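You operate a simulated robot arm through the tools that you are given. There is no shell and no other tool. Be economical: measure what you need, move in short steps, check, and stop when the job is done.

You are at the controls of a simulated two-armed robot. One attempt, no reset.

JOB
Grease line 1's slide rail and set the dial at F24 to 0.8 mm.
Fine: the fold unit's main switch off first and left off; grease with the yellow-grip brush from the grease tray before the dial, brush back; free the yellow lever for the dial and clamp it again. Set down upright: brush. A coat counts when it lies all over at full strength: go over it till it gets no stronger.

The check looks at the end state, three seconds after you hand in, the way a careful person would. Anything else that was tipped, shoved, dropped, spilled or broken makes it a failure. Flat cloth is picked up by pressing the open fingertips on it (5 to 10 N) and closing them slowly along it; thin cloth reads only 2 to 8 mm in the jaws.

ROBOT AND FRAMES
Two 7-joint arms with two-finger grippers on one trunk, on a base that drives. Base frame: it is fixed to the floor where the robot stands at the start and does not move with it; the origin is under the middle of the robot, x ahead of it, y to its left, z up. Lengths are in mm, angles in degrees, forces in N, time in s.
The left shoulder is at the start at [78, 151, 988], the right one opposite. With the tool pointing down near the work surface each hand reaches from about 100 to 760 mm from the robot's upright axis, wherever it stands, measured 20 degrees to its own side. Places, roughly: line one black button [500, 100, 800]; line one blue lever [800, -100, 1600]; line one dial knob [600, 0, 800]; line one fold display [900, -300, 1600]; line one green button [500, 200, 800]; line one low bolt [600, -300, 200]; line one low knob [600, -100, 400]; line one main switch [600, 0, 600]; line one oil lever [800, -800, 500]; line one pull knob [600, -200, 600]; line one slide rail [700, 0, 900]; line one yellow lever [600, 0, 700]; line two black button [3300, 1000, 800]; line two blue lever [3600, 800, 1600]; line two dial knob [3400, 900, 800]; line two green button [3300, 1100, 800]. Payload 2.54 kg a hand.
Tool frame (each hand has its own): the origin (TCP) lies between the finger pads and is the grasp point; the fingertips stand 30 mm ahead of it; z points along the fingers, y is the line along which they close. The gripper opens to 116 mm. The gripper's body begins 95 mm behind the TCP.
Orientation is that of the tool frame in the base frame, as [roll, pitch, yaw] about the fixed x, y, z axes, in that order (R = Rz(yaw) Ry(pitch) Rx(roll)). With the fingers straight down and closing along the base's y, the tool's x points along the base's -x, its y along +y and its z along -z.

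CONTROLS
- The arms move only by the tool jog_arm. It takes "left_motion", "right_motion" or both (then of equal length, played together; a hand with none holds still); each is one flat list of numbers, 6 for each row, row after row: the shift along the base's x, y, z in mm, then the turn, a rotation vector about the base's x, y, z in degrees. In form: [tx, ty, tz, rx, ry, rz, tx, ty, tz, rx, ry, rz, ...]. A call has 1 to 12 rows; each row shifts and turns the commanded pose from where the row before left it. "left_grip" and "right_grip" are, for a hand that has rows, the finger opening in mm, from 0 to 116, set as the call begins (left out, the last holds). Each row takes 0.2 s and may step no farther than 50 mm and 8.6 degrees from the row before; otherwise, or with a gripper value out of range, the whole call is refused. Where a pose cannot be reached the arm comes as near as it can. A force on the tool above 40 N (or 10 N above the force at the start of the call, whichever is more), or a blocked arm, ends the call early, and 0.2 s more pass. Each finger travels about 72 mm/s and halts on what it meets, pressing with about 31 N; the grip force reading is that of the motor and also rises with nothing between the fingers. The clock runs only during rows and for 0.2 s after the last one: add rows that do not move to give the fingers time. It gives the time, the measured TCP pose, the force on the tool (base axes), the opening and the grip force at its end, in the units of the frame above (readings bear some noise), with the torque about the TCP (base axes, N m) and any sound that the robot's microphone picked up, and new pictures: "views" is both (left out), scene, wrist or none (wrist: the cameras of the hands that moved).
- Cameras (640 x 400 px; columns grow to the right, rows downward): "scene" is now at [165.9, -0.7, 1103]; the picture's right is [-0.18, -0.98, 0.00], its down [-0.57, 0.10, -0.82] and it looks along [0.80, -0.15, -0.58] (base axes); focal length 214 px, centre (320, 200). "left" rides on the left gripper at [69, 15, -122] in its tool frame; the picture's right is [-0.21, 0.98, 0.00], its down [-0.83, -0.18, -0.53] and it looks along [-0.52, -0.11, 0.85] (tool axes); focal length 251 px, centre (320, 200). "right" rides on the right gripper at [69, -15, -122] in its tool frame; the picture's right is [0.21, 0.98, 0.00], its down [-0.83, 0.18, -0.53] and it looks along [-0.52, 0.11, 0.85] (tool axes); focal length 251 px, centre (320, 200). There is no depth. A picture from a camera that has moved, and an enlarged one, comes with that camera's place and axes in the base frame and with its lens. The place of the scene camera against the robot may be out by one fixed shift of up to 25 mm in any direction.
- raise_lower(by): slides the trunk up (or, below 0, down) by that many mm; the arms and the scene camera ride with it, the base frame stays. It gives what a move gives, with no picture.
- base_move(legs): drives the robot by 1 to 6 legs, each [ahead, left, turn to the left] in mm, mm and degrees, along the robot's own axes; the way and the turn of a leg run together, so that a leg with both is an arc; at most 1500 mm and 180 degrees a leg. The arms and the cameras ride along, it lands a little off, and it stops where it bumps. It gives what a move gives, and a new picture of the scene camera.
- pan_tilt(pan, tilt): turns the head with the scene camera to pan (to the left, within 80 degrees either way) and tilt (down, from -29 to 69), counted from straight ahead of the robot. It gives what a move gives, and a new picture of the scene camera.
- zoom(camera, box): a new picture of the part [left, top, right, bottom] of that camera's present view, enlarged. No time passes.
- job_done(): hands the job in; it is judged then, once.

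Work in short steps. Places have to be worked out from the pictures, the camera data and where the tool is seen: move nearer, look again, correct. Check each grasp and each placing, and mend what went wrong. You have 120 turns and 260 pictures in all, those below and enlarged ones among them. Open the grippers and draw the arms clear of the work before you hand the job in, unless the task says otherwise; then end with one line.

The tools are called after "Emit:" as name(argument=value, ...) on one line, values as JSON. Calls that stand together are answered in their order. jog_arm: Moves the arms, as the interface text tells. Its arguments: {"type":"object","properties":{"left_motion":{"type":"array"},"left_grip":{"type":"number"},"right_motion":{"type":"array"},"right_grip":{"type":"number"},"views":{"type":"string","enum":["both","scene","wrist","none"]}},"required":[]} The other tools are called the same way: raise_lower (by) slides the trunk up or down; base_move (legs) drives the base; pan_tilt (pan, tilt) turns the head that bears the scene camera; zoom (camera, box) takes an enlarged picture of a part of a camera's view; job_done () hands the job in.

At the start:

```text
time: 0.0
left_tcp_pos: [438.4, 198.2, 1000.2]
left_tool_rot: [-179.9, 0.1, -180.0]
left_force: [-0.3, 0.2, 0.2]
left_moment: [0.0, -0.04, 0.02]
left_opening: 116.1
left_grasp_force: 0.1
right_tcp_pos: [352.2, -204.5, 999.5]
right_tool_rot: [-180.0, 0.0, -179.9]
right_force: [-0.3, 0.8, -0.2]
right_moment: [0.03, 0.0, 0.02]
right_opening: 116.4
right_grasp_force: 0.0
trunk travel left (down, up): [-225.0, 64.0]
robot x, y, heading: [2.0, 1.1, 0.1]
head pan, tilt: [-10.3, 35.4]
```

scene: 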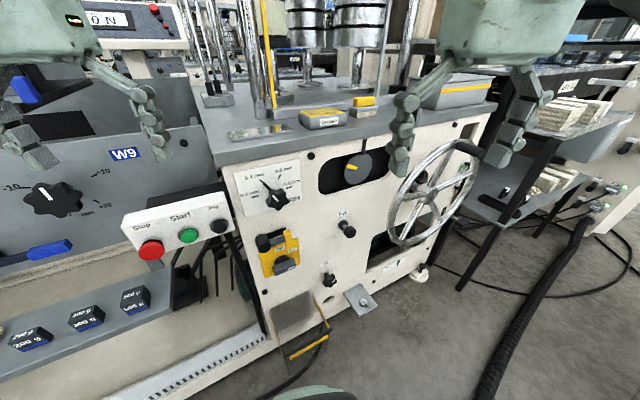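
right: 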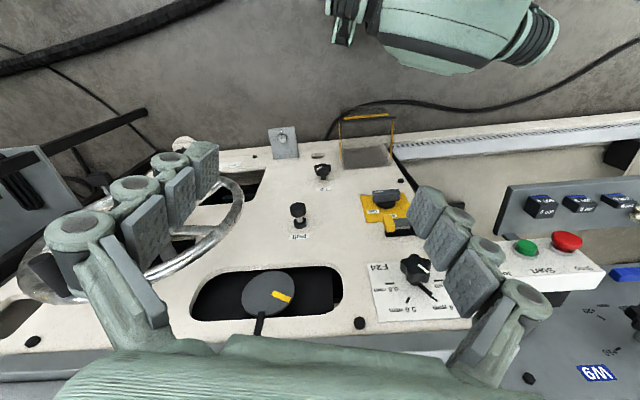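
left: 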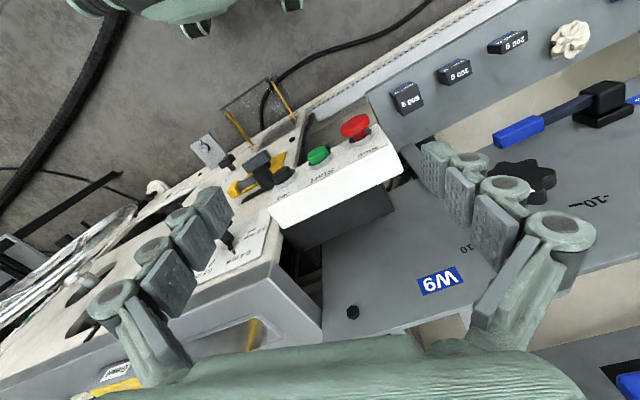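

The fold unit's front shows a dial F24, a yellow main switch and a dark disc with a yellow mark. I'll enlarge these areas to identify each part.

Emit:
zoom(camera="scene", box=[220, 140, 420, 290])

Emit:
zoom(camera="scene", box=[190, 60, 510, 180])

Emit:
pan_tilt(pan=-10, tilt=10)

```text
2.67 times, centred on (320, 215) of scene
camera zoom: at [165.9, -0.7, 1103.0], right [-0.18, -0.98, 0.0], down [-0.57, 0.1, -0.82], along [0.8, -0.15, -0.58], focal length 572 px, centre (320, 160)
```

zoom: 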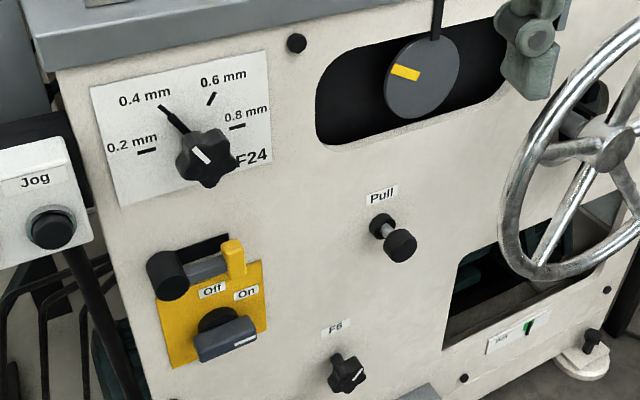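

```text
2.00 times, centred on (350, 120) of scene
camera zoom: at [165.9, -0.7, 1103.0], right [-0.18, -0.98, 0.0], down [-0.57, 0.1, -0.82], along [0.8, -0.15, -0.58], focal length 429 px, centre (260, 360)
```

zoom: 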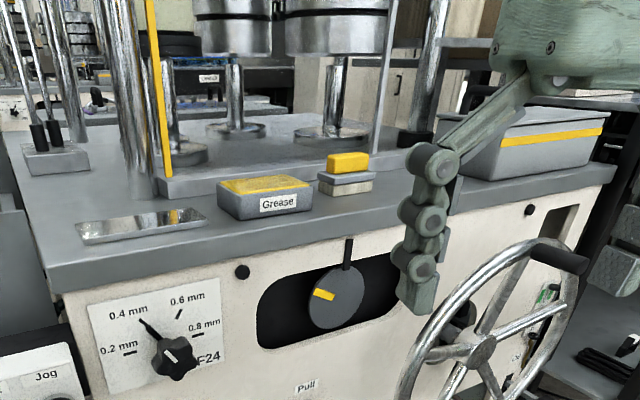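

```text
time: 0.9
left_tcp_pos: [439.5, 198.1, 1000.2]
left_tool_rot: [-179.9, 0.1, 179.9]
left_force: [0.9, 0.6, 0.5]
left_moment: [0.0, 0.04, -0.01]
left_opening: 116.0
left_grasp_force: 0.1
right_tcp_pos: [353.0, -203.0, 999.2]
right_tool_rot: [180.0, 0.0, 180.0]
right_force: [0.5, -0.6, -0.5]
right_moment: [0.04, -0.01, -0.05]
right_opening: 116.1
right_grasp_force: 0.1
trunk travel left (down, up): [-225.0, 64.0]
robot x, y, heading: [0.6, -0.1, 0.0]
head pan, tilt: [-10.0, 10.0]
camera scene: at [171.0, -1.1, 1143.6], right [-0.17, -0.98, 0.0], down [-0.17, 0.03, -0.98], along [0.97, -0.17, -0.17], focal length 214 px, centre (320, 200)
```

scene: 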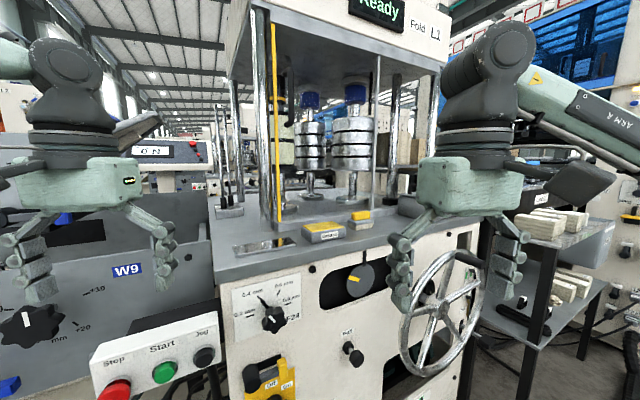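

Grease tray, brush (small block with yellow grip) and shiny slide rail are on the machine's top. I'll look more closely at the switch and lever through zooms.

Emit:
zoom(camera="right", box=[330, 170, 490, 330])

Emit:
pan_tilt(pan=5, tilt=45)

Emit:
zoom(camera="scene", box=[310, 100, 470, 200])

```text
2.50 times, centred on (410, 250) of right
camera zoom: at [283.3, -218.0, 1120.5], right [-0.21, 0.98, 0.0], down [0.83, 0.18, 0.53], along [0.52, 0.11, -0.85], focal length 629 px, centre (95, 75)
```

zoom: 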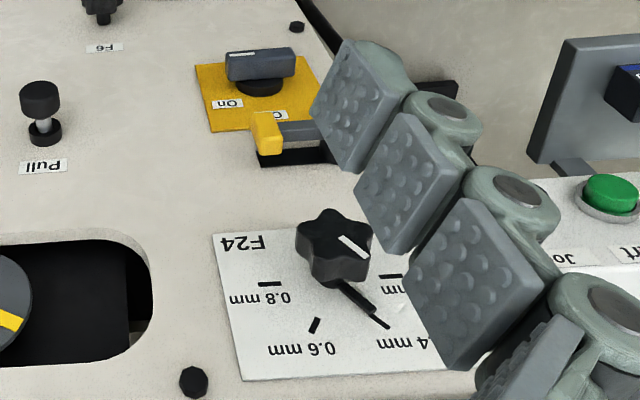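

```text
time: 1.9
left_tcp_pos: [440.1, 198.1, 1000.0]
left_tool_rot: [-179.9, 0.1, -179.9]
left_force: [0.3, -0.1, 0.1]
left_moment: [0.01, 0.01, 0.01]
left_opening: 116.3
left_grasp_force: 0.0
right_tcp_pos: [352.6, -203.9, 1001.0]
right_tool_rot: [-179.9, 0.0, 180.0]
right_force: [-0.2, 0.8, 0.7]
right_moment: [-0.02, -0.01, 0.01]
right_opening: 115.9
right_grasp_force: 0.1
trunk travel left (down, up): [-225.0, 64.0]
robot x, y, heading: [-0.6, -2.7, -0.1]
head pan, tilt: [5.0, 45.0]
camera scene: at [160.4, 22.1, 1088.8], right [0.09, -1.0, 0.0], down [-0.7, -0.06, -0.71], along [0.7, 0.06, -0.71], focal length 214 px, centre (320, 200)
```

scene: 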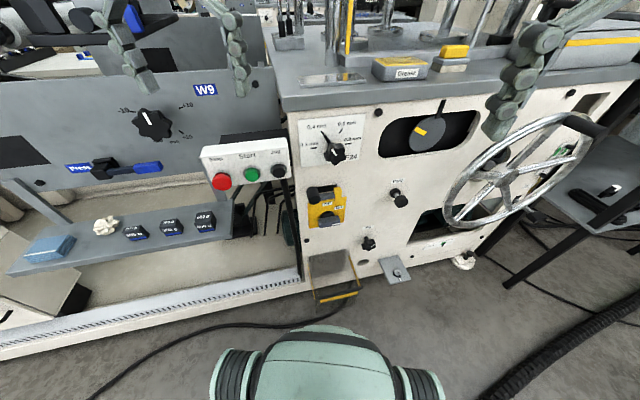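

```text
4.00 times, centred on (390, 150) of scene
camera zoom: at [160.4, 22.1, 1088.8], right [0.09, -1.0, 0.0], down [-0.7, -0.06, -0.71], along [0.7, 0.06, -0.71], focal length 858 px, centre (40, 400)
```

zoom: 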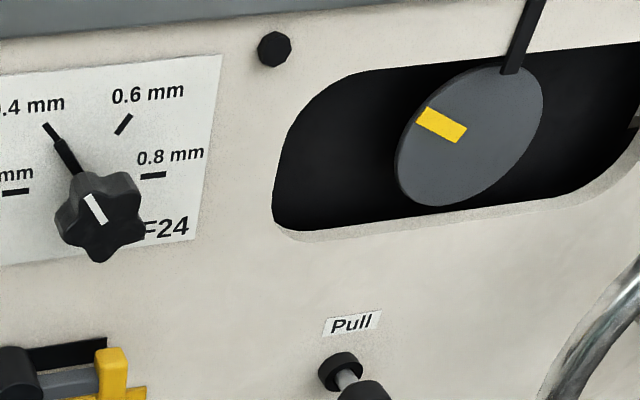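

Emit:
zoom(camera="scene", box=[290, 115, 370, 235])

Emit:
zoom(camera="scene", box=[280, 30, 480, 100])

```text
3.33 times, centred on (330, 175) of scene
camera zoom: at [160.4, 22.1, 1088.8], right [0.09, -1.0, 0.0], down [-0.7, -0.06, -0.71], along [0.7, 0.06, -0.71], focal length 715 px, centre (287, 283)
```

zoom: 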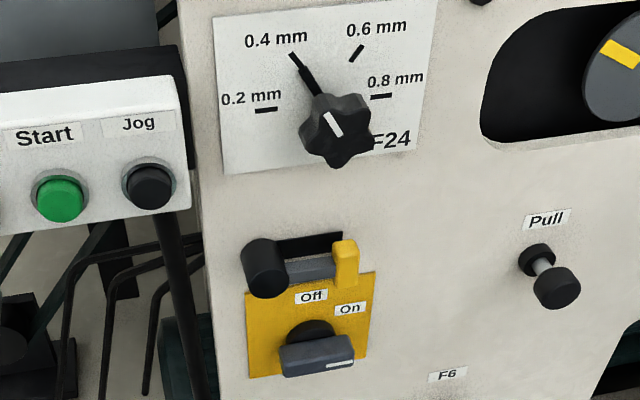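

```text
3.20 times, centred on (380, 65) of scene
camera zoom: at [160.4, 22.1, 1088.8], right [0.09, -1.0, 0.0], down [-0.7, -0.06, -0.71], along [0.7, 0.06, -0.71], focal length 686 px, centre (128, 632)
```

zoom: 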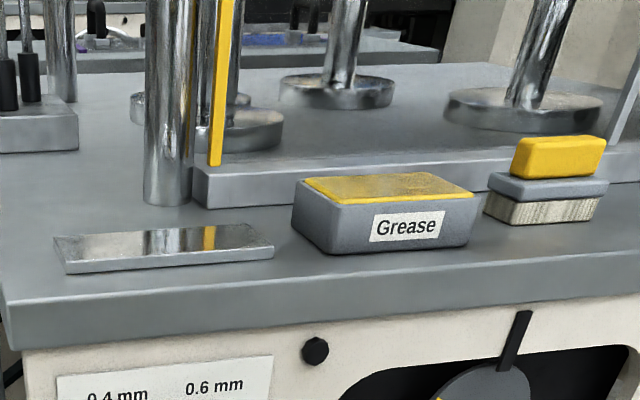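

The machine's front face appears turned about 20° (outward normal toward -x,-y). I'll back the base up a little and turn it left to square with the panel, giving the right arm room to point forward.

Emit:
base_move(legs=[[-130, 0, 0], [0, 0, 20]])

Emit:
pan_tilt(pan=-18, tilt=35)

```text
time: 4.3
left_tcp_pos: [218.8, 334.0, 1000.5]
left_tool_rot: [-179.8, 0.2, -160.2]
left_force: [-0.4, 0.4, 0.8]
left_moment: [-0.04, -0.01, 0.01]
left_opening: 116.0
left_grasp_force: 0.1
right_tcp_pos: [271.7, -73.9, 1001.0]
right_tool_rot: [179.9, 0.0, -160.3]
right_force: [0.8, 0.1, -0.5]
right_moment: [0.01, -0.04, -0.03]
right_opening: 116.1
right_grasp_force: 0.1
trunk travel left (down, up): [-225.0, 64.0]
robot x, y, heading: [-128.9, 1.4, 19.6]
head pan, tilt: [5.0, 45.0]
camera scene: at [21.4, 72.2, 1088.7], right [0.42, -0.91, 0.0], down [-0.64, -0.3, -0.71], along [0.64, 0.29, -0.71], focal length 214 px, centre (320, 200)
```

scene: 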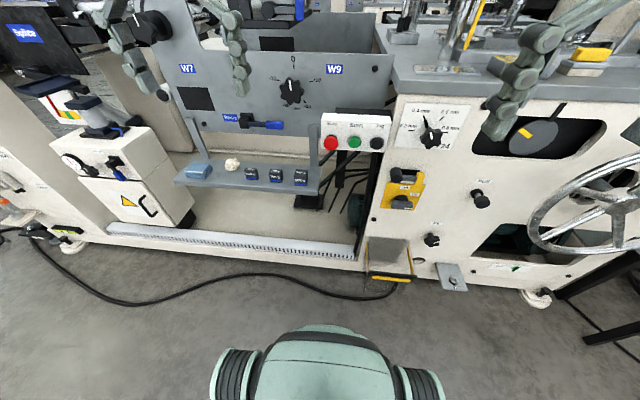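

```text
time: 5.2
left_tcp_pos: [219.5, 335.3, 1000.0]
left_tool_rot: [-179.9, 0.1, -160.4]
left_force: [0.0, 0.4, -0.2]
left_moment: [0.01, -0.01, -0.02]
left_opening: 116.2
left_grasp_force: 0.0
right_tcp_pos: [272.4, -73.9, 1000.2]
right_tool_rot: [180.0, 0.0, -160.3]
right_force: [-0.5, 0.9, -0.8]
right_moment: [0.0, 0.01, -0.02]
right_opening: 115.9
right_grasp_force: 0.1
trunk travel left (down, up): [-225.0, 64.0]
robot x, y, heading: [-129.2, 3.1, 19.7]
head pan, tilt: [-18.0, 35.0]
camera scene: at [35.6, 40.7, 1103.5], right [0.03, -1.0, 0.0], down [-0.57, -0.02, -0.82], along [0.82, 0.02, -0.57], focal length 214 px, centre (320, 200)
```

scene: 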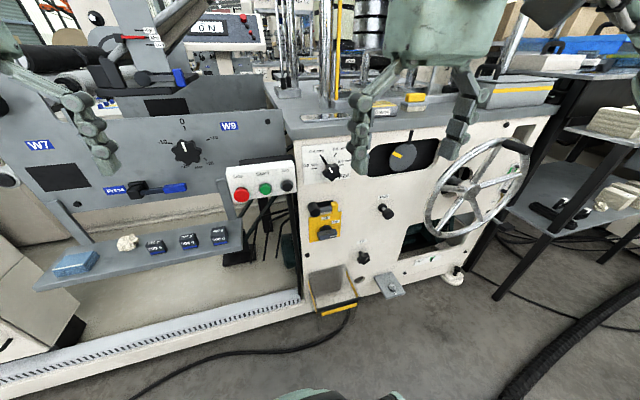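

The base is now squared at about 19.7°. The switch handle is estimated near (570,10,585), so I'll swing the right hand to point forward in front of it at a standoff.

Emit:
jog_arm(right_motion=[10, 1.5, -36, 2.76, -7.71, 0, 10, 1.5, -36, 2.76, -7.71, 0, 10, 1.5, -36, 2.76, -7.71, 0, 10, 1.5, -36, 2.76, -7.71, 0, 10, 1.5, -36, 2.76, -7.71, 0, 10, 1.5, -36, 2.76, -7.71, 0, 10, 1.5, -36, 2.76, -7.71, 0, 10, 1.5, -36, 2.76, -7.71, 0, 10, 1.5, -36, 2.76, -7.71, 0, 10, 1.5, -36, 2.76, -7.71, 0, 10, 1.5, -36, 2.76, -7.71, 0, 0, 0, 0, 0, 0, 0], right_grip=50)

```text
time: 7.8
left_tcp_pos: [217.8, 334.1, 999.9]
left_tool_rot: [-179.9, 0.1, -160.3]
left_force: [-0.8, -0.1, -0.7]
left_moment: [0.01, -0.02, 0.02]
left_opening: 116.1
left_grasp_force: 0.0
right_tcp_pos: [433.6, -27.6, 781.6]
right_tool_rot: [179.8, 56.2, -160.3]
right_force: [-0.1, 1.2, -0.9]
right_moment: [-0.01, -0.02, 0.01]
right_opening: 50.0
right_grasp_force: 0.0
right hand out of reach, approached as far as the arm can: row 3, 4, 5, 6, 7, 8, 9, 10, 11
trunk travel left (down, up): [-225.0, 64.0]
robot x, y, heading: [-130.3, -0.7, 19.9]
head pan, tilt: [-18.0, 35.0]
camera scene: at [35.6, 40.7, 1103.6], right [0.03, -1.0, 0.0], down [-0.57, -0.02, -0.82], along [0.82, 0.02, -0.57], focal length 214 px, centre (320, 200)
camera right: at [307.4, -89.2, 791.5], right [-0.44, 0.88, -0.18], down [-0.05, 0.17, 0.98], along [0.89, 0.45, -0.04], focal length 251 px, centre (320, 200)
```

scene: 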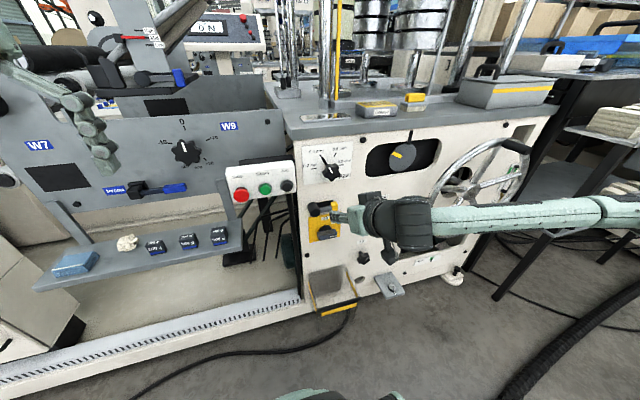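
right: 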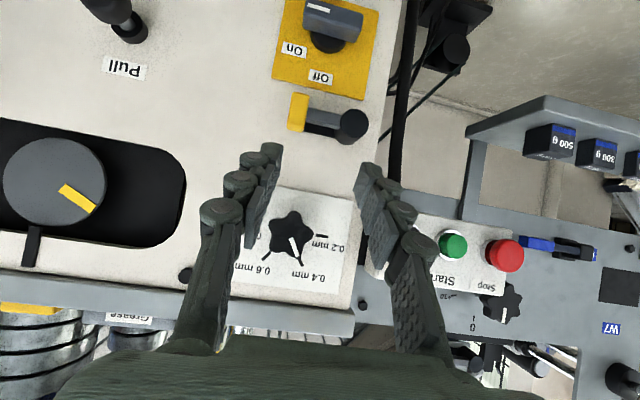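

The arm ran into its inner/low limit; the view is good though: switch mark points right (On), Off is straight up, so a 90° CCW turn. I'll lower the trunk to bring the shoulder down.

Emit:
raise_lower(by=-150)

Emit:
jog_arm(right_motion=[0, 0, 0, 0, 0, 0])

```text
time: 9.5
left_tcp_pos: [219.1, 333.9, 850.5]
left_tool_rot: [180.0, 0.1, -160.4]
left_force: [0.2, -0.2, 0.3]
left_moment: [0.04, -0.01, -0.02]
left_opening: 116.0
left_grasp_force: 0.0
right_tcp_pos: [433.2, -28.6, 633.0]
right_tool_rot: [179.8, 56.2, -160.3]
right_force: [-0.2, 0.6, -0.6]
right_moment: [0.0, 0.01, -0.06]
right_opening: 49.7
right_grasp_force: 0.1
trunk travel left (down, up): [-75.0, 214.0]
robot x, y, heading: [-125.0, -0.2, 19.6]
head pan, tilt: [-18.0, 35.0]
```

```text
time: 9.9
left_tcp_pos: [218.9, 333.8, 849.2]
left_tool_rot: [-179.9, 0.2, -160.3]
left_force: [-0.4, 0.0, -0.1]
left_moment: [-0.02, -0.02, -0.02]
left_opening: 116.0
left_grasp_force: 0.0
right_tcp_pos: [433.9, -28.4, 633.1]
right_tool_rot: [179.8, 56.2, -160.3]
right_force: [0.6, 0.1, -1.0]
right_moment: [0.02, 0.01, 0.01]
right_opening: 50.0
right_grasp_force: 0.0
trunk travel left (down, up): [-75.0, 214.0]
robot x, y, heading: [-123.7, -0.6, 19.9]
head pan, tilt: [-18.0, 35.0]
camera scene: at [35.6, 40.6, 953.6], right [0.03, -1.0, 0.0], down [-0.57, -0.02, -0.82], along [0.82, 0.02, -0.57], focal length 214 px, centre (320, 200)
camera right: at [307.4, -89.2, 641.5], right [-0.44, 0.88, -0.18], down [-0.05, 0.17, 0.98], along [0.89, 0.45, -0.04], focal length 251 px, centre (320, 200)
```

scene: 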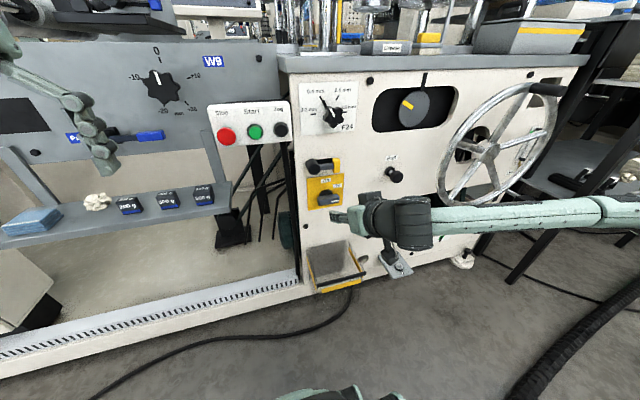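
right: 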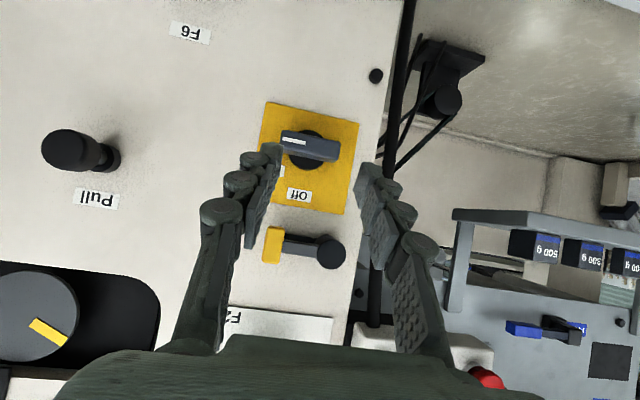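

Triangulating from the two wrist views puts the switch handle at ≈(577,22,568) and the lever's yellow tip at ≈(570,-3,689). I'll finish pitching the hand level in front of the switch.

Emit:
jog_arm(right_motion=[10, 3, -16, 2.85, -7.95, 0, 10, 3, -16, 2.85, -7.95, 0, 10, 3, -16, 2.85, -7.95, 0, 10, 3, -16, 2.85, -7.95, 0, 0, 0, 0, 0, 0, 0], views="none")

```text
time: 11.1
left_tcp_pos: [220.0, 334.0, 850.8]
left_tool_rot: [-179.9, 0.2, -160.2]
left_force: [0.2, 0.3, 0.0]
left_moment: [0.01, -0.04, 0.01]
left_opening: 116.1
left_grasp_force: 0.0
right_tcp_pos: [444.4, -35.0, 642.3]
right_tool_rot: [179.7, 58.5, -160.2]
right_force: [-0.3, 0.0, 0.1]
right_moment: [0.05, 0.01, 0.01]
right_opening: 50.2
right_grasp_force: 0.1
right hand out of reach, approached as far as the arm can: row 1, 2, 3, 4
trunk travel left (down, up): [-75.0, 214.0]
robot x, y, heading: [-128.7, 0.8, 19.5]
head pan, tilt: [-18.0, 35.0]
```

The hand is too close to the body to level out. I'll back the base 130 mm to let the arm stretch.

Emit:
base_move(legs=[[-130, 0, 0]])

Emit:
jog_arm(right_motion=[25, 9, -10, 2.85, -7.95, 0, 25, 9, -10, 2.85, -7.95, 0, 25, 9, -10, 2.85, -7.95, 0, 25, 9, -10, 2.85, -7.95, 0, 0, 0, 0, 0, 0, 0], views="wrist")

```text
time: 12.4
left_tcp_pos: [96.3, 290.8, 850.7]
left_tool_rot: [-179.8, 0.1, -160.3]
left_force: [0.6, 1.0, -0.5]
left_moment: [0.01, 0.0, 0.01]
left_opening: 116.0
left_grasp_force: 0.0
right_tcp_pos: [323.2, -76.6, 642.9]
right_tool_rot: [179.6, 58.5, -160.1]
right_force: [-0.4, -0.6, 0.1]
right_moment: [0.03, 0.01, 0.0]
right_opening: 50.2
right_grasp_force: 0.0
trunk travel left (down, up): [-75.0, 214.0]
robot x, y, heading: [-251.3, -46.2, 19.7]
head pan, tilt: [-18.0, 35.0]
camera scene: at [-85.9, -2.7, 953.6], right [0.03, -1.0, 0.0], down [-0.57, -0.02, -0.82], along [0.82, 0.02, -0.57], focal length 214 px, centre (320, 200)
```

scene: 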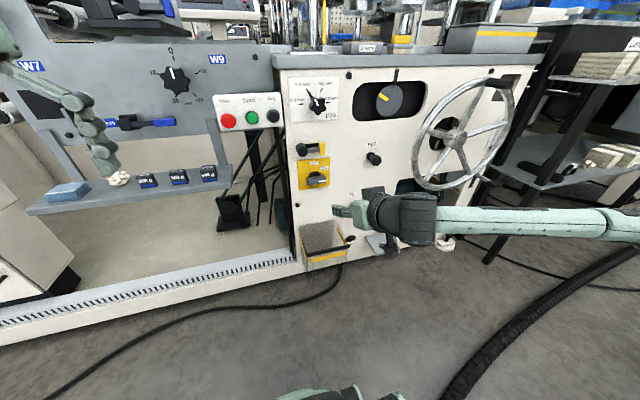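

```text
time: 13.6
left_tcp_pos: [97.3, 291.3, 849.4]
left_tool_rot: [-179.9, 0.2, -160.3]
left_force: [0.3, 0.7, 0.0]
left_moment: [0.02, 0.0, 0.0]
left_opening: 115.9
left_grasp_force: 0.0
right_tcp_pos: [323.1, -76.1, 641.8]
right_tool_rot: [179.7, 58.5, -160.2]
right_force: [0.4, 0.4, -0.3]
right_moment: [-0.02, 0.03, -0.01]
right_opening: 49.9
right_grasp_force: 0.0
right hand out of reach, approached as far as the arm can: row 1, 2, 3, 4
trunk travel left (down, up): [-75.0, 214.0]
robot x, y, heading: [-248.3, -45.8, 19.8]
head pan, tilt: [-18.0, 35.0]
camera right: at [196.4, -138.0, 645.6], right [-0.44, 0.88, -0.18], down [-0.08, 0.16, 0.98], along [0.89, 0.45, 0.0], focal length 251 px, centre (320, 200)
```

right: 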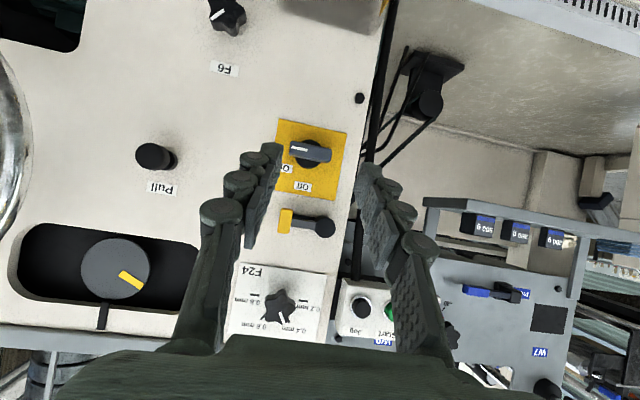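

The wrist seems at a joint limit in this configuration. I'll translate forward only and see, then pitch.

Emit:
jog_arm(right_motion=[28, 10, -5, 0, 0, 0, 28, 10, -5, 0, 0, 0, 28, 10, -5, 0, 0, 0, 28, 10, -5, 0, 0, 0, 0, 0, 0, 2.7, -7.5, 0, 0, 0, 0, 2.7, -7.5, 0, 0, 0, 0, 2.7, -7.5, 0, 0, 0, 0, 2.7, -7.5, 0, 0, 0, 0, 0, 0, 0], views="none")

```text
time: 15.6
left_tcp_pos: [98.5, 291.3, 850.9]
left_tool_rot: [-179.9, -0.1, -160.4]
left_force: [-0.1, 0.2, -0.5]
left_moment: [-0.02, 0.02, -0.01]
left_opening: 115.8
left_grasp_force: 0.1
right_tcp_pos: [434.4, -56.1, 623.7]
right_tool_rot: [176.6, 62.1, -160.0]
right_force: [0.9, -0.4, 0.5]
right_moment: [-0.02, -0.01, 0.01]
right_opening: 50.2
right_grasp_force: 0.1
right hand out of reach, approached as far as the arm can: row 5, 6, 7, 8
trunk travel left (down, up): [-75.0, 214.0]
robot x, y, heading: [-248.7, -43.0, 19.8]
head pan, tilt: [-18.0, 35.0]
```

Still capped at ~62° pitch with this roll. I'll roll the tool +90° about its own axis (camera to the left), which is needed anyway, then try pitching.

Emit:
jog_arm(right_motion=[0, 0, 0, 6.8, 2.46, -3.85, 0, 0, 0, 6.8, 2.46, -3.85, 0, 0, 0, 6.8, 2.46, -3.85, 0, 0, 0, 6.8, 2.46, -3.85, 0, 0, 0, 6.8, 2.46, -3.85, 0, 0, 0, 6.8, 2.46, -3.85, 0, 0, 0, 6.8, 2.46, -3.85, 0, 0, 0, 6.8, 2.46, -3.85, 0, 0, 0, 6.8, 2.46, -3.85, 0, 0, 0, 6.8, 2.46, -3.85, 0, 0, 0, 6.8, 2.46, -3.85], views="none")

Emit:
jog_arm(right_motion=[0, 0, 0, 2.4, -6.6, 0, 0, 0, 0, 2.4, -6.6, 0, 0, 0, 0, 2.4, -6.6, 0, 0, 0, 0, 2.4, -6.6, 0, 0, 0, 0, 0, 0, 0])

```text
time: 17.3
left_tcp_pos: [98.4, 291.5, 850.8]
left_tool_rot: [-179.9, 0.1, -160.4]
left_force: [0.8, 1.1, 0.3]
left_moment: [-0.03, 0.01, 0.01]
left_opening: 116.0
left_grasp_force: 0.0
right_tcp_pos: [427.6, -188.6, 565.8]
right_tool_rot: [124.6, 43.4, 127.7]
right_force: [-0.7, 0.6, 0.2]
right_moment: [0.01, 0.01, 0.0]
right_opening: 50.1
right_grasp_force: 0.0
right hand out of reach, approached as far as the arm can: row 2, 3, 4, 5, 6, 7, 8
trunk travel left (down, up): [-75.0, 214.0]
robot x, y, heading: [-248.0, -42.4, 19.6]
head pan, tilt: [-18.0, 35.0]
stopped in row 8 (right hand): the arm was blocked; the commanded pose is now the measured one
```

```text
time: 18.5
left_tcp_pos: [97.8, 290.8, 850.0]
left_tool_rot: [-179.9, 0.1, -160.3]
left_force: [-0.5, 0.0, -1.0]
left_moment: [-0.01, 0.02, 0.02]
left_opening: 116.2
left_grasp_force: 0.0
right_tcp_pos: [427.5, -187.8, 566.5]
right_tool_rot: [84.9, 45.1, 99.6]
right_force: [-0.7, -0.1, -0.7]
right_moment: [0.0, 0.03, -0.01]
right_opening: 50.2
right_grasp_force: 0.0
trunk travel left (down, up): [-75.0, 214.0]
robot x, y, heading: [-249.2, -43.2, 19.4]
head pan, tilt: [-18.0, 35.0]
camera scene: at [-85.9, -2.7, 953.6], right [0.03, -1.0, 0.0], down [-0.57, -0.02, -0.82], along [0.82, 0.02, -0.57], focal length 214 px, centre (320, 200)
camera right: at [303.9, -177.0, 497.7], right [-0.23, 0.81, 0.53], down [-0.46, -0.57, 0.68], along [0.86, -0.09, 0.5], focal length 251 px, centre (320, 200)
```

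scene: 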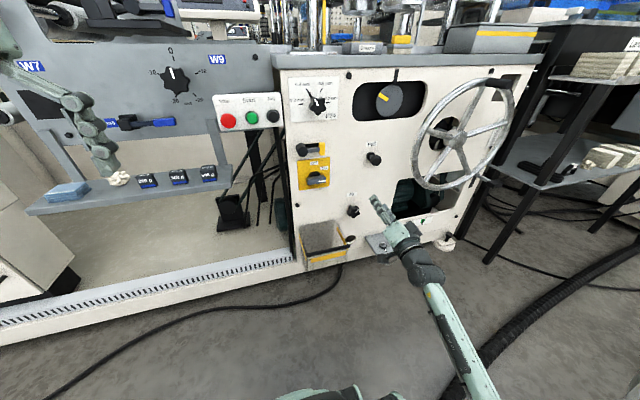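
right: 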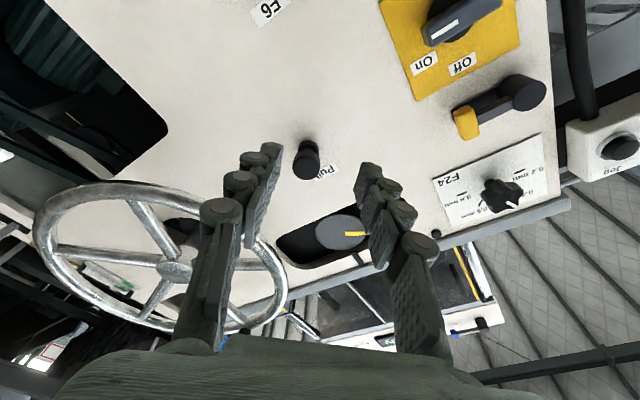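

The arm reconfigured and now points nearly level (tool x down‑left). I'll trim direction, roll the other 45° and slide over in front of the switch.

Emit:
jog_arm(right_motion=[5, 27.5, 0, 6.86, 3.09, 1.1, 5, 27.5, 0, 6.86, 3.09, 1.1, 5, 27.5, 0, 6.86, 3.09, 1.1, 5, 27.5, 0, 6.86, 3.09, 1.1, 5, 27.5, 0, 6.86, 3.09, 1.1, 5, 27.5, 0, 6.86, 3.09, 1.1, 0, 0, 0, 0, 0, 0], views="wrist")

```text
time: 20.3
left_tcp_pos: [98.3, 290.6, 850.9]
left_tool_rot: [-179.9, 0.2, -160.3]
left_force: [-0.2, -0.1, 0.2]
left_moment: [0.03, 0.01, 0.0]
left_opening: 116.2
left_grasp_force: 0.1
right_tcp_pos: [460.9, -50.2, 555.0]
right_tool_rot: [94.1, 6.0, 109.8]
right_force: [0.1, -0.6, -0.5]
right_moment: [-0.01, 0.02, -0.02]
right_opening: 50.1
right_grasp_force: 0.1
trunk travel left (down, up): [-75.0, 214.0]
robot x, y, heading: [-250.6, -41.3, 19.7]
head pan, tilt: [-18.0, 35.0]
stopped in row 7 (right hand): the arm was blocked; the commanded pose is now the measured one
camera right: at [323.0, -27.4, 540.2], right [-0.04, 0.32, 0.95], down [-0.22, -0.93, 0.3], along [0.98, -0.19, 0.11], focal length 251 px, centre (320, 200)
```

right: 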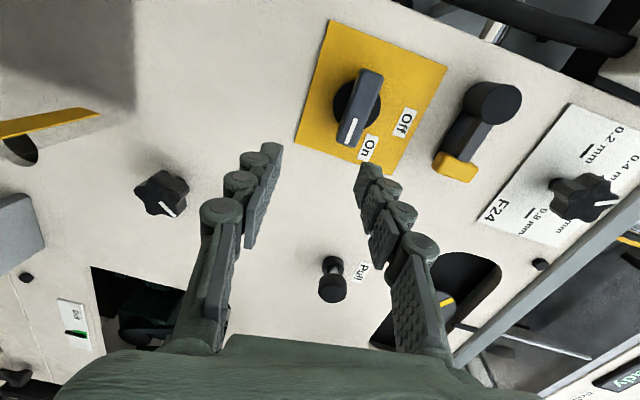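

The plate plane fits: face direction ≈19.0°, handle front ≈36 mm off plate at lateral center (595,27), z≈571. I'll align laterally and trim orientation, still about 100 mm out.

Emit:
jog_arm(right_motion=[-3, 9, 5, 3.5, -1, 0, -3, 9, 5, 3.5, -1, 0, -3, 10, 6, 0, 0, 0, 0, 0, 0, 0, 0, 0], views="none")

```text
time: 21.3
left_tcp_pos: [97.5, 291.0, 849.6]
left_tool_rot: [-179.9, 0.1, -160.3]
left_force: [-0.6, -0.2, 0.6]
left_moment: [0.02, -0.04, -0.01]
left_opening: 116.1
left_grasp_force: 0.2
right_tcp_pos: [455.9, -35.7, 572.2]
right_tool_rot: [89.7, 2.7, 109.6]
right_force: [0.6, 0.2, 0.2]
right_moment: [0.02, 0.05, 0.04]
right_opening: 50.1
right_grasp_force: 0.1
trunk travel left (down, up): [-75.0, 214.0]
robot x, y, heading: [-251.3, -45.7, 19.6]
head pan, tilt: [-18.0, 35.0]
```

Orientation is good. I'll shift 14 mm left and advance about 75 mm, then look.

Emit:
jog_arm(right_motion=[-4.6, 13.2, 0, 0, 0, 0, 23.6, 8.2, 0, 0, 0, 0, 23.6, 8.2, 0, 0, 0, 0, 23.6, 8.2, 0, 0, 0, 0, 0, 0, 0, 0, 0, 0], views="wrist")

```text
time: 22.5
left_tcp_pos: [97.7, 291.5, 850.2]
left_tool_rot: [-179.9, 0.2, -160.2]
left_force: [-1.0, -0.1, 0.2]
left_moment: [0.07, -0.04, 0.0]
left_opening: 116.1
left_grasp_force: 0.0
right_tcp_pos: [520.7, -3.0, 559.9]
right_tool_rot: [91.0, 2.6, 109.1]
right_force: [0.0, -0.5, 0.3]
right_moment: [0.02, -0.01, -0.01]
right_opening: 50.0
right_grasp_force: 0.0
trunk travel left (down, up): [-75.0, 214.0]
robot x, y, heading: [-248.3, -46.1, 19.9]
head pan, tilt: [-18.0, 35.0]
camera right: at [382.0, 21.4, 541.3], right [-0.07, 0.25, 0.97], down [-0.23, -0.94, 0.23], along [0.97, -0.21, 0.12], focal length 251 px, centre (320, 200)
```

right: 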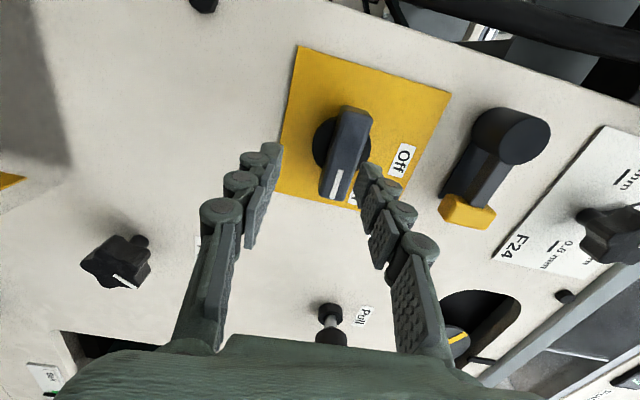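

The handle sits slightly above the hand centre (z≈573). Raise 13 mm and advance about 30 mm to straddle it.

Emit:
jog_arm(right_motion=[0, 2, 13, 0, 0, 0, 0, 2, 0, 0, 0, 0, 12, 5, 1, 0, 0, 0, 15, 5, 1, 0, 0, 0, 0, 0, 0, 0, 0, 0], views="wrist")

```text
time: 23.9
left_tcp_pos: [98.3, 290.8, 850.0]
left_tool_rot: [-179.9, 0.1, -160.3]
left_force: [-0.1, 1.0, 0.0]
left_moment: [-0.01, -0.01, -0.02]
left_opening: 115.7
left_grasp_force: 0.0
right_tcp_pos: [549.0, 2.7, 572.4]
right_tool_rot: [90.9, 3.0, 108.7]
right_force: [0.9, -0.3, -0.6]
right_moment: [0.01, 0.03, 0.0]
right_opening: 50.0
right_grasp_force: 0.1
trunk travel left (down, up): [-75.0, 214.0]
robot x, y, heading: [-251.2, -45.3, 19.9]
head pan, tilt: [-18.0, 35.0]
stopped in row 5 (right hand): the arm was blocked; the commanded pose is now the measured one
camera right: at [411.9, 29.7, 553.6], right [-0.07, 0.26, 0.96], down [-0.24, -0.94, 0.23], along [0.97, -0.22, 0.13], focal length 251 px, centre (320, 200)
```

right: 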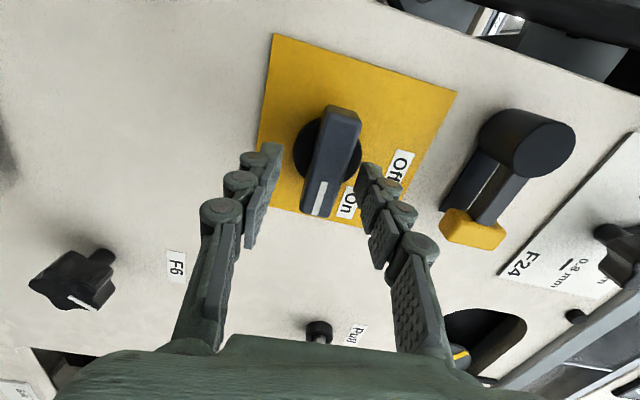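

The hand straddles the bar (a few mm right of its centre, tips ~15 mm deep over it). Close the fingers.

Emit:
jog_arm(right_motion=[0, 0, 0, 0, 0, 0, 0, 0, 0, 0, 0, 0, 0, 0, 0, 0, 0, 0], right_grip=0, views="wrist")

```text
time: 24.7
left_tcp_pos: [96.5, 290.9, 850.3]
left_tool_rot: [-180.0, 0.3, -160.2]
left_force: [0.3, -0.2, 0.0]
left_moment: [0.03, 0.0, 0.01]
left_opening: 116.2
left_grasp_force: 0.1
right_tcp_pos: [549.5, 2.3, 575.5]
right_tool_rot: [90.6, 3.1, 108.6]
right_force: [4.8, 3.9, 11.7]
right_moment: [0.28, -0.41, 0.0]
right_opening: 21.5
right_grasp_force: 44.6
trunk travel left (down, up): [-75.0, 214.0]
robot x, y, heading: [-249.7, -42.0, 19.4]
head pan, tilt: [-18.0, 35.0]
camera right: at [411.7, 30.1, 556.4], right [-0.08, 0.26, 0.96], down [-0.24, -0.94, 0.23], along [0.97, -0.22, 0.13], focal length 251 px, centre (320, 200)
```

right: 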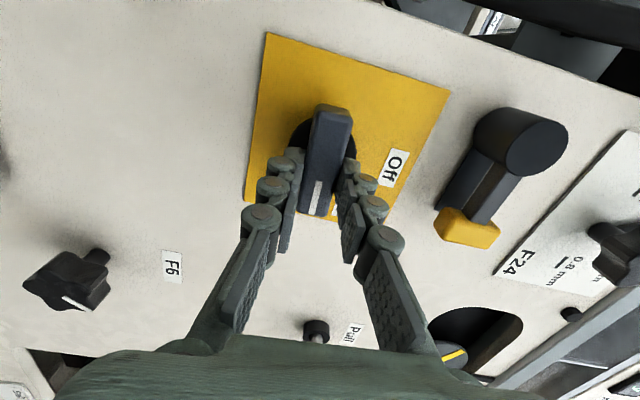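

Firm grip (21.5 mm) on the bar. Turning CCW about the panel normal, following the small arc, first half.

Emit:
jog_arm(right_motion=[-0.03, 0.08, 1.7, -7.75, -2.67, 0, -0.08, 0.24, 1.6, -7.75, -2.67, 0, -0.13, 0.39, 1.2, -7.75, -2.67, 0, -0.19, 0.55, 1.05, -7.75, -2.67, 0, -0.23, 0.68, 0.96, -7.75, -2.67, 0, -0.28, 0.8, 0.85, -7.75, -2.67, 0], views="none")

```text
time: 25.5
left_tcp_pos: [96.5, 292.8, 851.0]
left_tool_rot: [-179.8, 0.1, -160.1]
left_force: [-0.2, 0.9, -0.1]
left_moment: [-0.03, 0.0, 0.0]
left_opening: 116.0
left_grasp_force: 0.0
right_tcp_pos: [549.2, 4.6, 578.1]
right_tool_rot: [90.6, 28.3, 109.0]
right_force: [-8.0, 0.2, 7.0]
right_moment: [0.08, 0.16, 0.64]
right_opening: 21.6
right_grasp_force: 45.2
trunk travel left (down, up): [-75.0, 214.0]
robot x, y, heading: [-246.8, -43.2, 19.7]
head pan, tilt: [-18.0, 35.0]
stopped in row 4 (right hand): the force on the tool passed its limit at 41 N (the readings are from after the stop); the commanded pose is now the measured one
```

Turned about 25° with force settling; continue from here in small steps.

Emit:
jog_arm(right_motion=[-0.2, 0.6, 1.0, -7.75, -2.67, 0, -0.23, 0.68, 0.96, -7.75, -2.67, 0, -0.28, 0.8, 0.85, -7.75, -2.67, 0, -0.31, 0.9, 0.7, -7.75, -2.67, 0], views="wrist")

```text
time: 26.6
left_tcp_pos: [95.4, 292.2, 850.4]
left_tool_rot: [-179.9, 0.1, -160.2]
left_force: [-1.0, 0.1, -0.8]
left_moment: [0.04, -0.02, 0.0]
left_opening: 115.9
left_grasp_force: 0.1
right_tcp_pos: [547.7, 5.9, 579.6]
right_tool_rot: [89.8, 59.9, 109.0]
right_force: [-8.0, -1.7, 4.0]
right_moment: [-0.13, 0.48, 0.38]
right_opening: 21.7
right_grasp_force: 45.1
right hand out of reach, approached as far as the arm can: row 4
trunk travel left (down, up): [-75.0, 214.0]
robot x, y, heading: [-248.3, -42.2, 19.8]
head pan, tilt: [-18.0, 35.0]
stopped in row 4 (right hand): the force on the tool passed its limit at 43 N (the readings are from after the stop); the commanded pose is now the measured one
camera right: at [426.7, -13.0, 510.2], right [-0.31, 0.9, 0.3], down [-0.42, -0.42, 0.8], along [0.85, 0.12, 0.51], focal length 251 px, centre (320, 200)
```

right: 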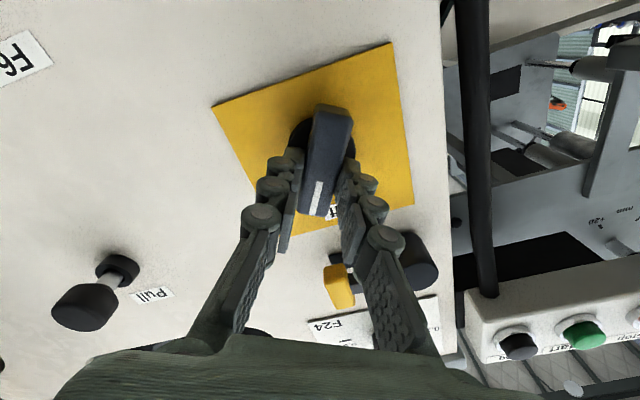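

The bar has turned ~57°. I'll try further small steps to see whether the reach or the switch limits it.

Emit:
jog_arm(right_motion=[-0.15, 0.4, 0.3, -3.8, -1.3, 0, -0.15, 0.4, 0.3, -3.8, -1.3, 0, -0.15, 0.4, 0.3, -3.8, -1.3, 0, -0.15, 0.4, 0.2, -3.8, -1.3, 0], views="none")

```text
time: 27.1
left_tcp_pos: [94.5, 292.4, 850.7]
left_tool_rot: [-179.9, 0.2, -160.1]
left_force: [0.1, 0.2, -0.1]
left_moment: [0.03, 0.0, -0.03]
left_opening: 116.1
left_grasp_force: 0.0
right_tcp_pos: [549.5, 4.8, 579.7]
right_tool_rot: [88.5, 64.0, 109.3]
right_force: [-11.9, -1.7, 5.7]
right_moment: [-0.14, 0.51, -0.31]
right_opening: 21.9
right_grasp_force: 45.1
right hand out of reach, approached as far as the arm can: row 1, 2
trunk travel left (down, up): [-75.0, 214.0]
robot x, y, heading: [-251.5, -43.3, 19.7]
head pan, tilt: [-18.0, 35.0]
stopped in row 2 (right hand): the force on the tool passed its limit at 49 N (the readings are from after the stop); the commanded pose is now the measured one
```

Reach limited at ~62°. I'll release, back off and finish by pushing the bar's mark end over to the left.

Emit:
jog_arm(right_motion=[0, 0, 0, 0, 0, 0, 0, 0, 0, 0, 0, 0, -23.6, -8.2, 0, 0, 0, 0, -23.6, -8.2, 0, 0, 0, 0, -23.6, -8.2, 0, 0, 0, 0, 0, 0, 0, 0, 0, 0], right_grip=50, views="wrist")

```text
time: 28.4
left_tcp_pos: [95.2, 292.8, 850.3]
left_tool_rot: [-179.9, 0.1, -160.2]
left_force: [-0.8, 0.1, 0.5]
left_moment: [-0.02, 0.03, -0.02]
left_opening: 116.2
left_grasp_force: 0.0
right_tcp_pos: [479.9, -20.1, 577.9]
right_tool_rot: [89.2, 64.0, 109.7]
right_force: [0.0, -0.5, -0.2]
right_moment: [0.07, -0.01, -0.04]
right_opening: 50.2
right_grasp_force: 0.1
trunk travel left (down, up): [-75.0, 214.0]
robot x, y, heading: [-247.9, -43.0, 20.2]
head pan, tilt: [-18.0, 35.0]
camera right: at [360.0, -45.6, 506.4], right [-0.34, 0.91, 0.24], down [-0.44, -0.38, 0.82], along [0.83, 0.18, 0.52], focal length 251 px, centre (320, 200)
```

right: 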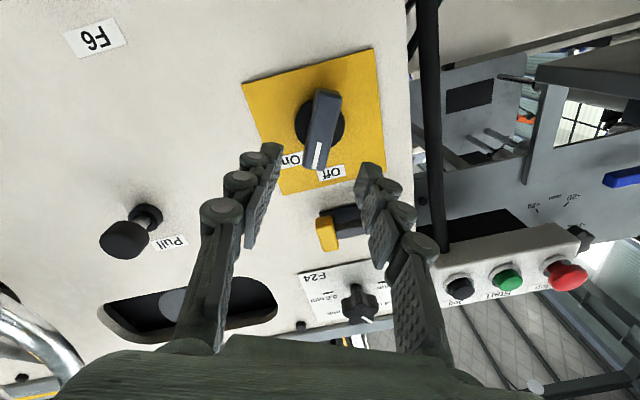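

The mark now sits between On and Off (≈62°). Close fingers, go to the right of the bar's upper end, advance, then push left.

Emit:
jog_arm(right_motion=[7, -20, 10, 0, 0, 0, 7, -20, 9, 0, 0, 0, 0, 0, 0, 0, 0, 0, 24, 8.3, 0, 0, 0, 0, 24, 8.3, 0, 0, 0, 0, 24, 8.3, 0, 0, 0, 0, 0, 0, 0, 0, 0, 0], right_grip=0, views="wrist")

```text
time: 30.1
left_tcp_pos: [96.2, 292.4, 850.5]
left_tool_rot: [-179.9, 0.0, -160.1]
left_force: [0.2, -0.1, 0.3]
left_moment: [-0.01, -0.01, 0.0]
left_opening: 116.1
left_grasp_force: 0.0
right_tcp_pos: [564.3, -34.3, 596.8]
right_tool_rot: [89.0, 64.0, 109.8]
right_force: [0.4, 0.8, 0.0]
right_moment: [0.0, 0.0, -0.01]
right_opening: 0.1
right_grasp_force: 28.6
trunk travel left (down, up): [-75.0, 214.0]
robot x, y, heading: [-246.0, -42.3, 19.7]
head pan, tilt: [-18.0, 35.0]
camera right: at [445.8, -60.0, 525.0], right [-0.34, 0.91, 0.23], down [-0.44, -0.38, 0.82], along [0.83, 0.18, 0.52], focal length 251 px, centre (320, 200)
```

right: 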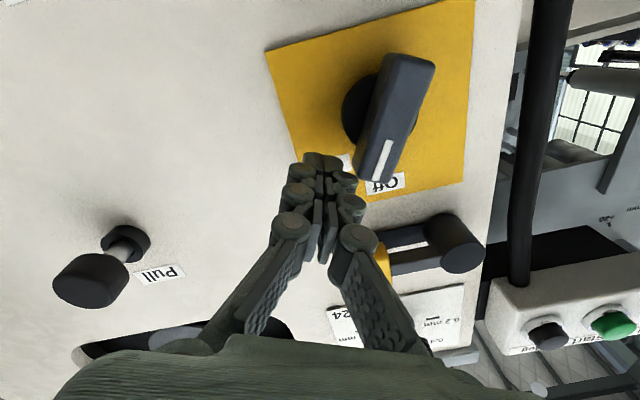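

Fingertips are just right of the bar's mark end. Push left in small steps.

Emit:
jog_arm(right_motion=[-1.63, 4.7, 0, 0, 0, 0, -1.63, 4.7, 0, 0, 0, 0, -1.63, 4.7, 0, 0, 0, 0, -1.63, 4.7, 0, 0, 0, 0, -1.63, 4.7, 0, 0, 0, 0, -1.63, 4.7, 0, 0, 0, 0, -1.63, 4.7, 0, 0, 0, 0], views="wrist")

```text
time: 31.6
left_tcp_pos: [96.6, 290.2, 850.4]
left_tool_rot: [-179.9, 0.1, -160.3]
left_force: [-0.1, -0.6, 0.3]
left_moment: [0.04, 0.0, 0.02]
left_opening: 115.8
left_grasp_force: 0.1
right_tcp_pos: [558.1, -16.5, 597.9]
right_tool_rot: [88.7, 64.4, 108.3]
right_force: [1.0, -2.7, -0.9]
right_moment: [-0.06, 0.01, -0.02]
right_opening: 0.2
right_grasp_force: 28.8
trunk travel left (down, up): [-75.0, 214.0]
robot x, y, heading: [-247.7, -43.2, 19.7]
head pan, tilt: [-18.0, 35.0]
stopped in row 7 (right hand): the force on the tool passed its limit at 43 N (the readings are from after the stop); the commanded pose is now the measured one
camera right: at [438.8, -40.2, 525.2], right [-0.33, 0.92, 0.23], down [-0.45, -0.36, 0.82], along [0.83, 0.16, 0.53], focal length 251 px, centre (320, 200)
```

right: 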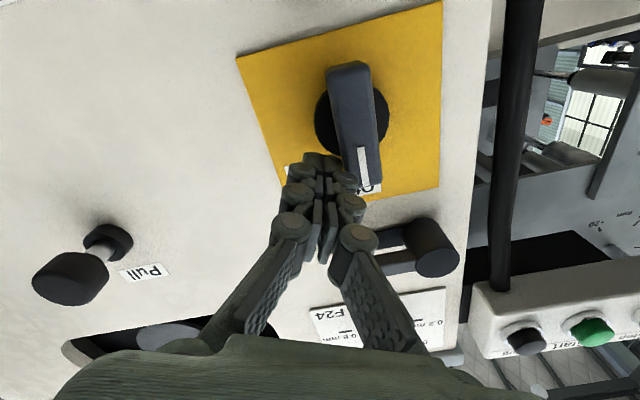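

The bar looks vertical and the push met a stop. Back off and view it.

Emit:
jog_arm(right_motion=[2, -6, 0, 0, 0, 0, -24, -8.3, 0, 0, 0, 0, -24, -8.3, 0, 0, 0, 0, -24, -8.3, 0, 0, 0, 0, 0, 0, 0, 0, 0, 0], right_grip=40, views="wrist")

Emit:
zoom(camera="scene", box=[270, 60, 370, 210])

```text
time: 32.8
left_tcp_pos: [97.5, 292.1, 850.5]
left_tool_rot: [-179.8, 0.0, -160.3]
left_force: [-0.4, 0.0, -0.1]
left_moment: [-0.02, 0.01, 0.0]
left_opening: 116.0
left_grasp_force: 0.0
right_tcp_pos: [487.8, -46.2, 596.9]
right_tool_rot: [88.8, 64.2, 108.5]
right_force: [0.7, -0.1, 0.1]
right_moment: [0.02, -0.01, -0.04]
right_opening: 40.0
right_grasp_force: 0.0
trunk travel left (down, up): [-75.0, 214.0]
robot x, y, heading: [-247.8, -40.2, 19.9]
head pan, tilt: [-18.0, 35.0]
camera right: at [367.9, -70.7, 525.6], right [-0.33, 0.92, 0.23], down [-0.45, -0.36, 0.82], along [0.83, 0.17, 0.53], focal length 251 px, centre (320, 200)
```

right: 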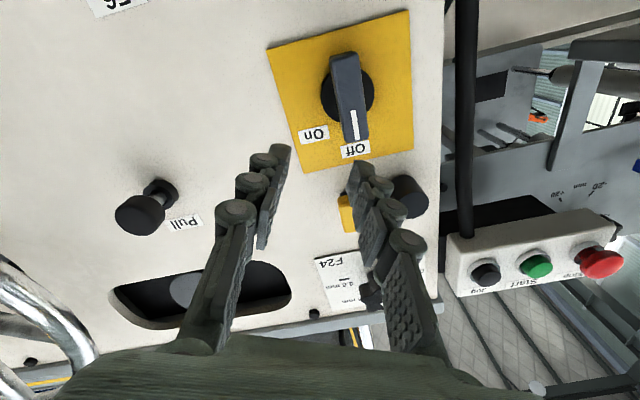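

```text
2.67 times, centred on (320, 135) of scene
camera zoom: at [-86.2, -2.7, 953.6], right [0.03, -1.0, 0.0], down [-0.57, -0.02, -0.82], along [0.82, 0.02, -0.57], focal length 572 px, centre (320, 373)
```

zoom: 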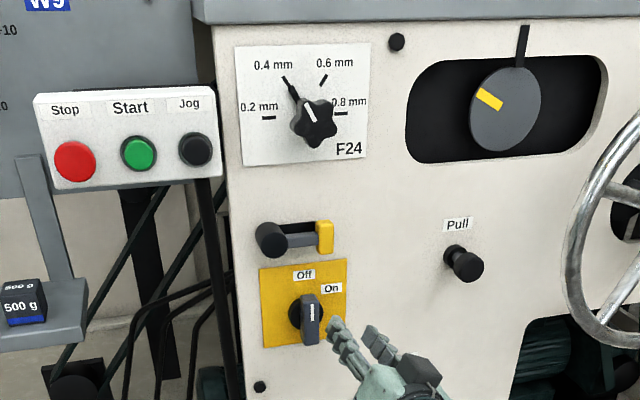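

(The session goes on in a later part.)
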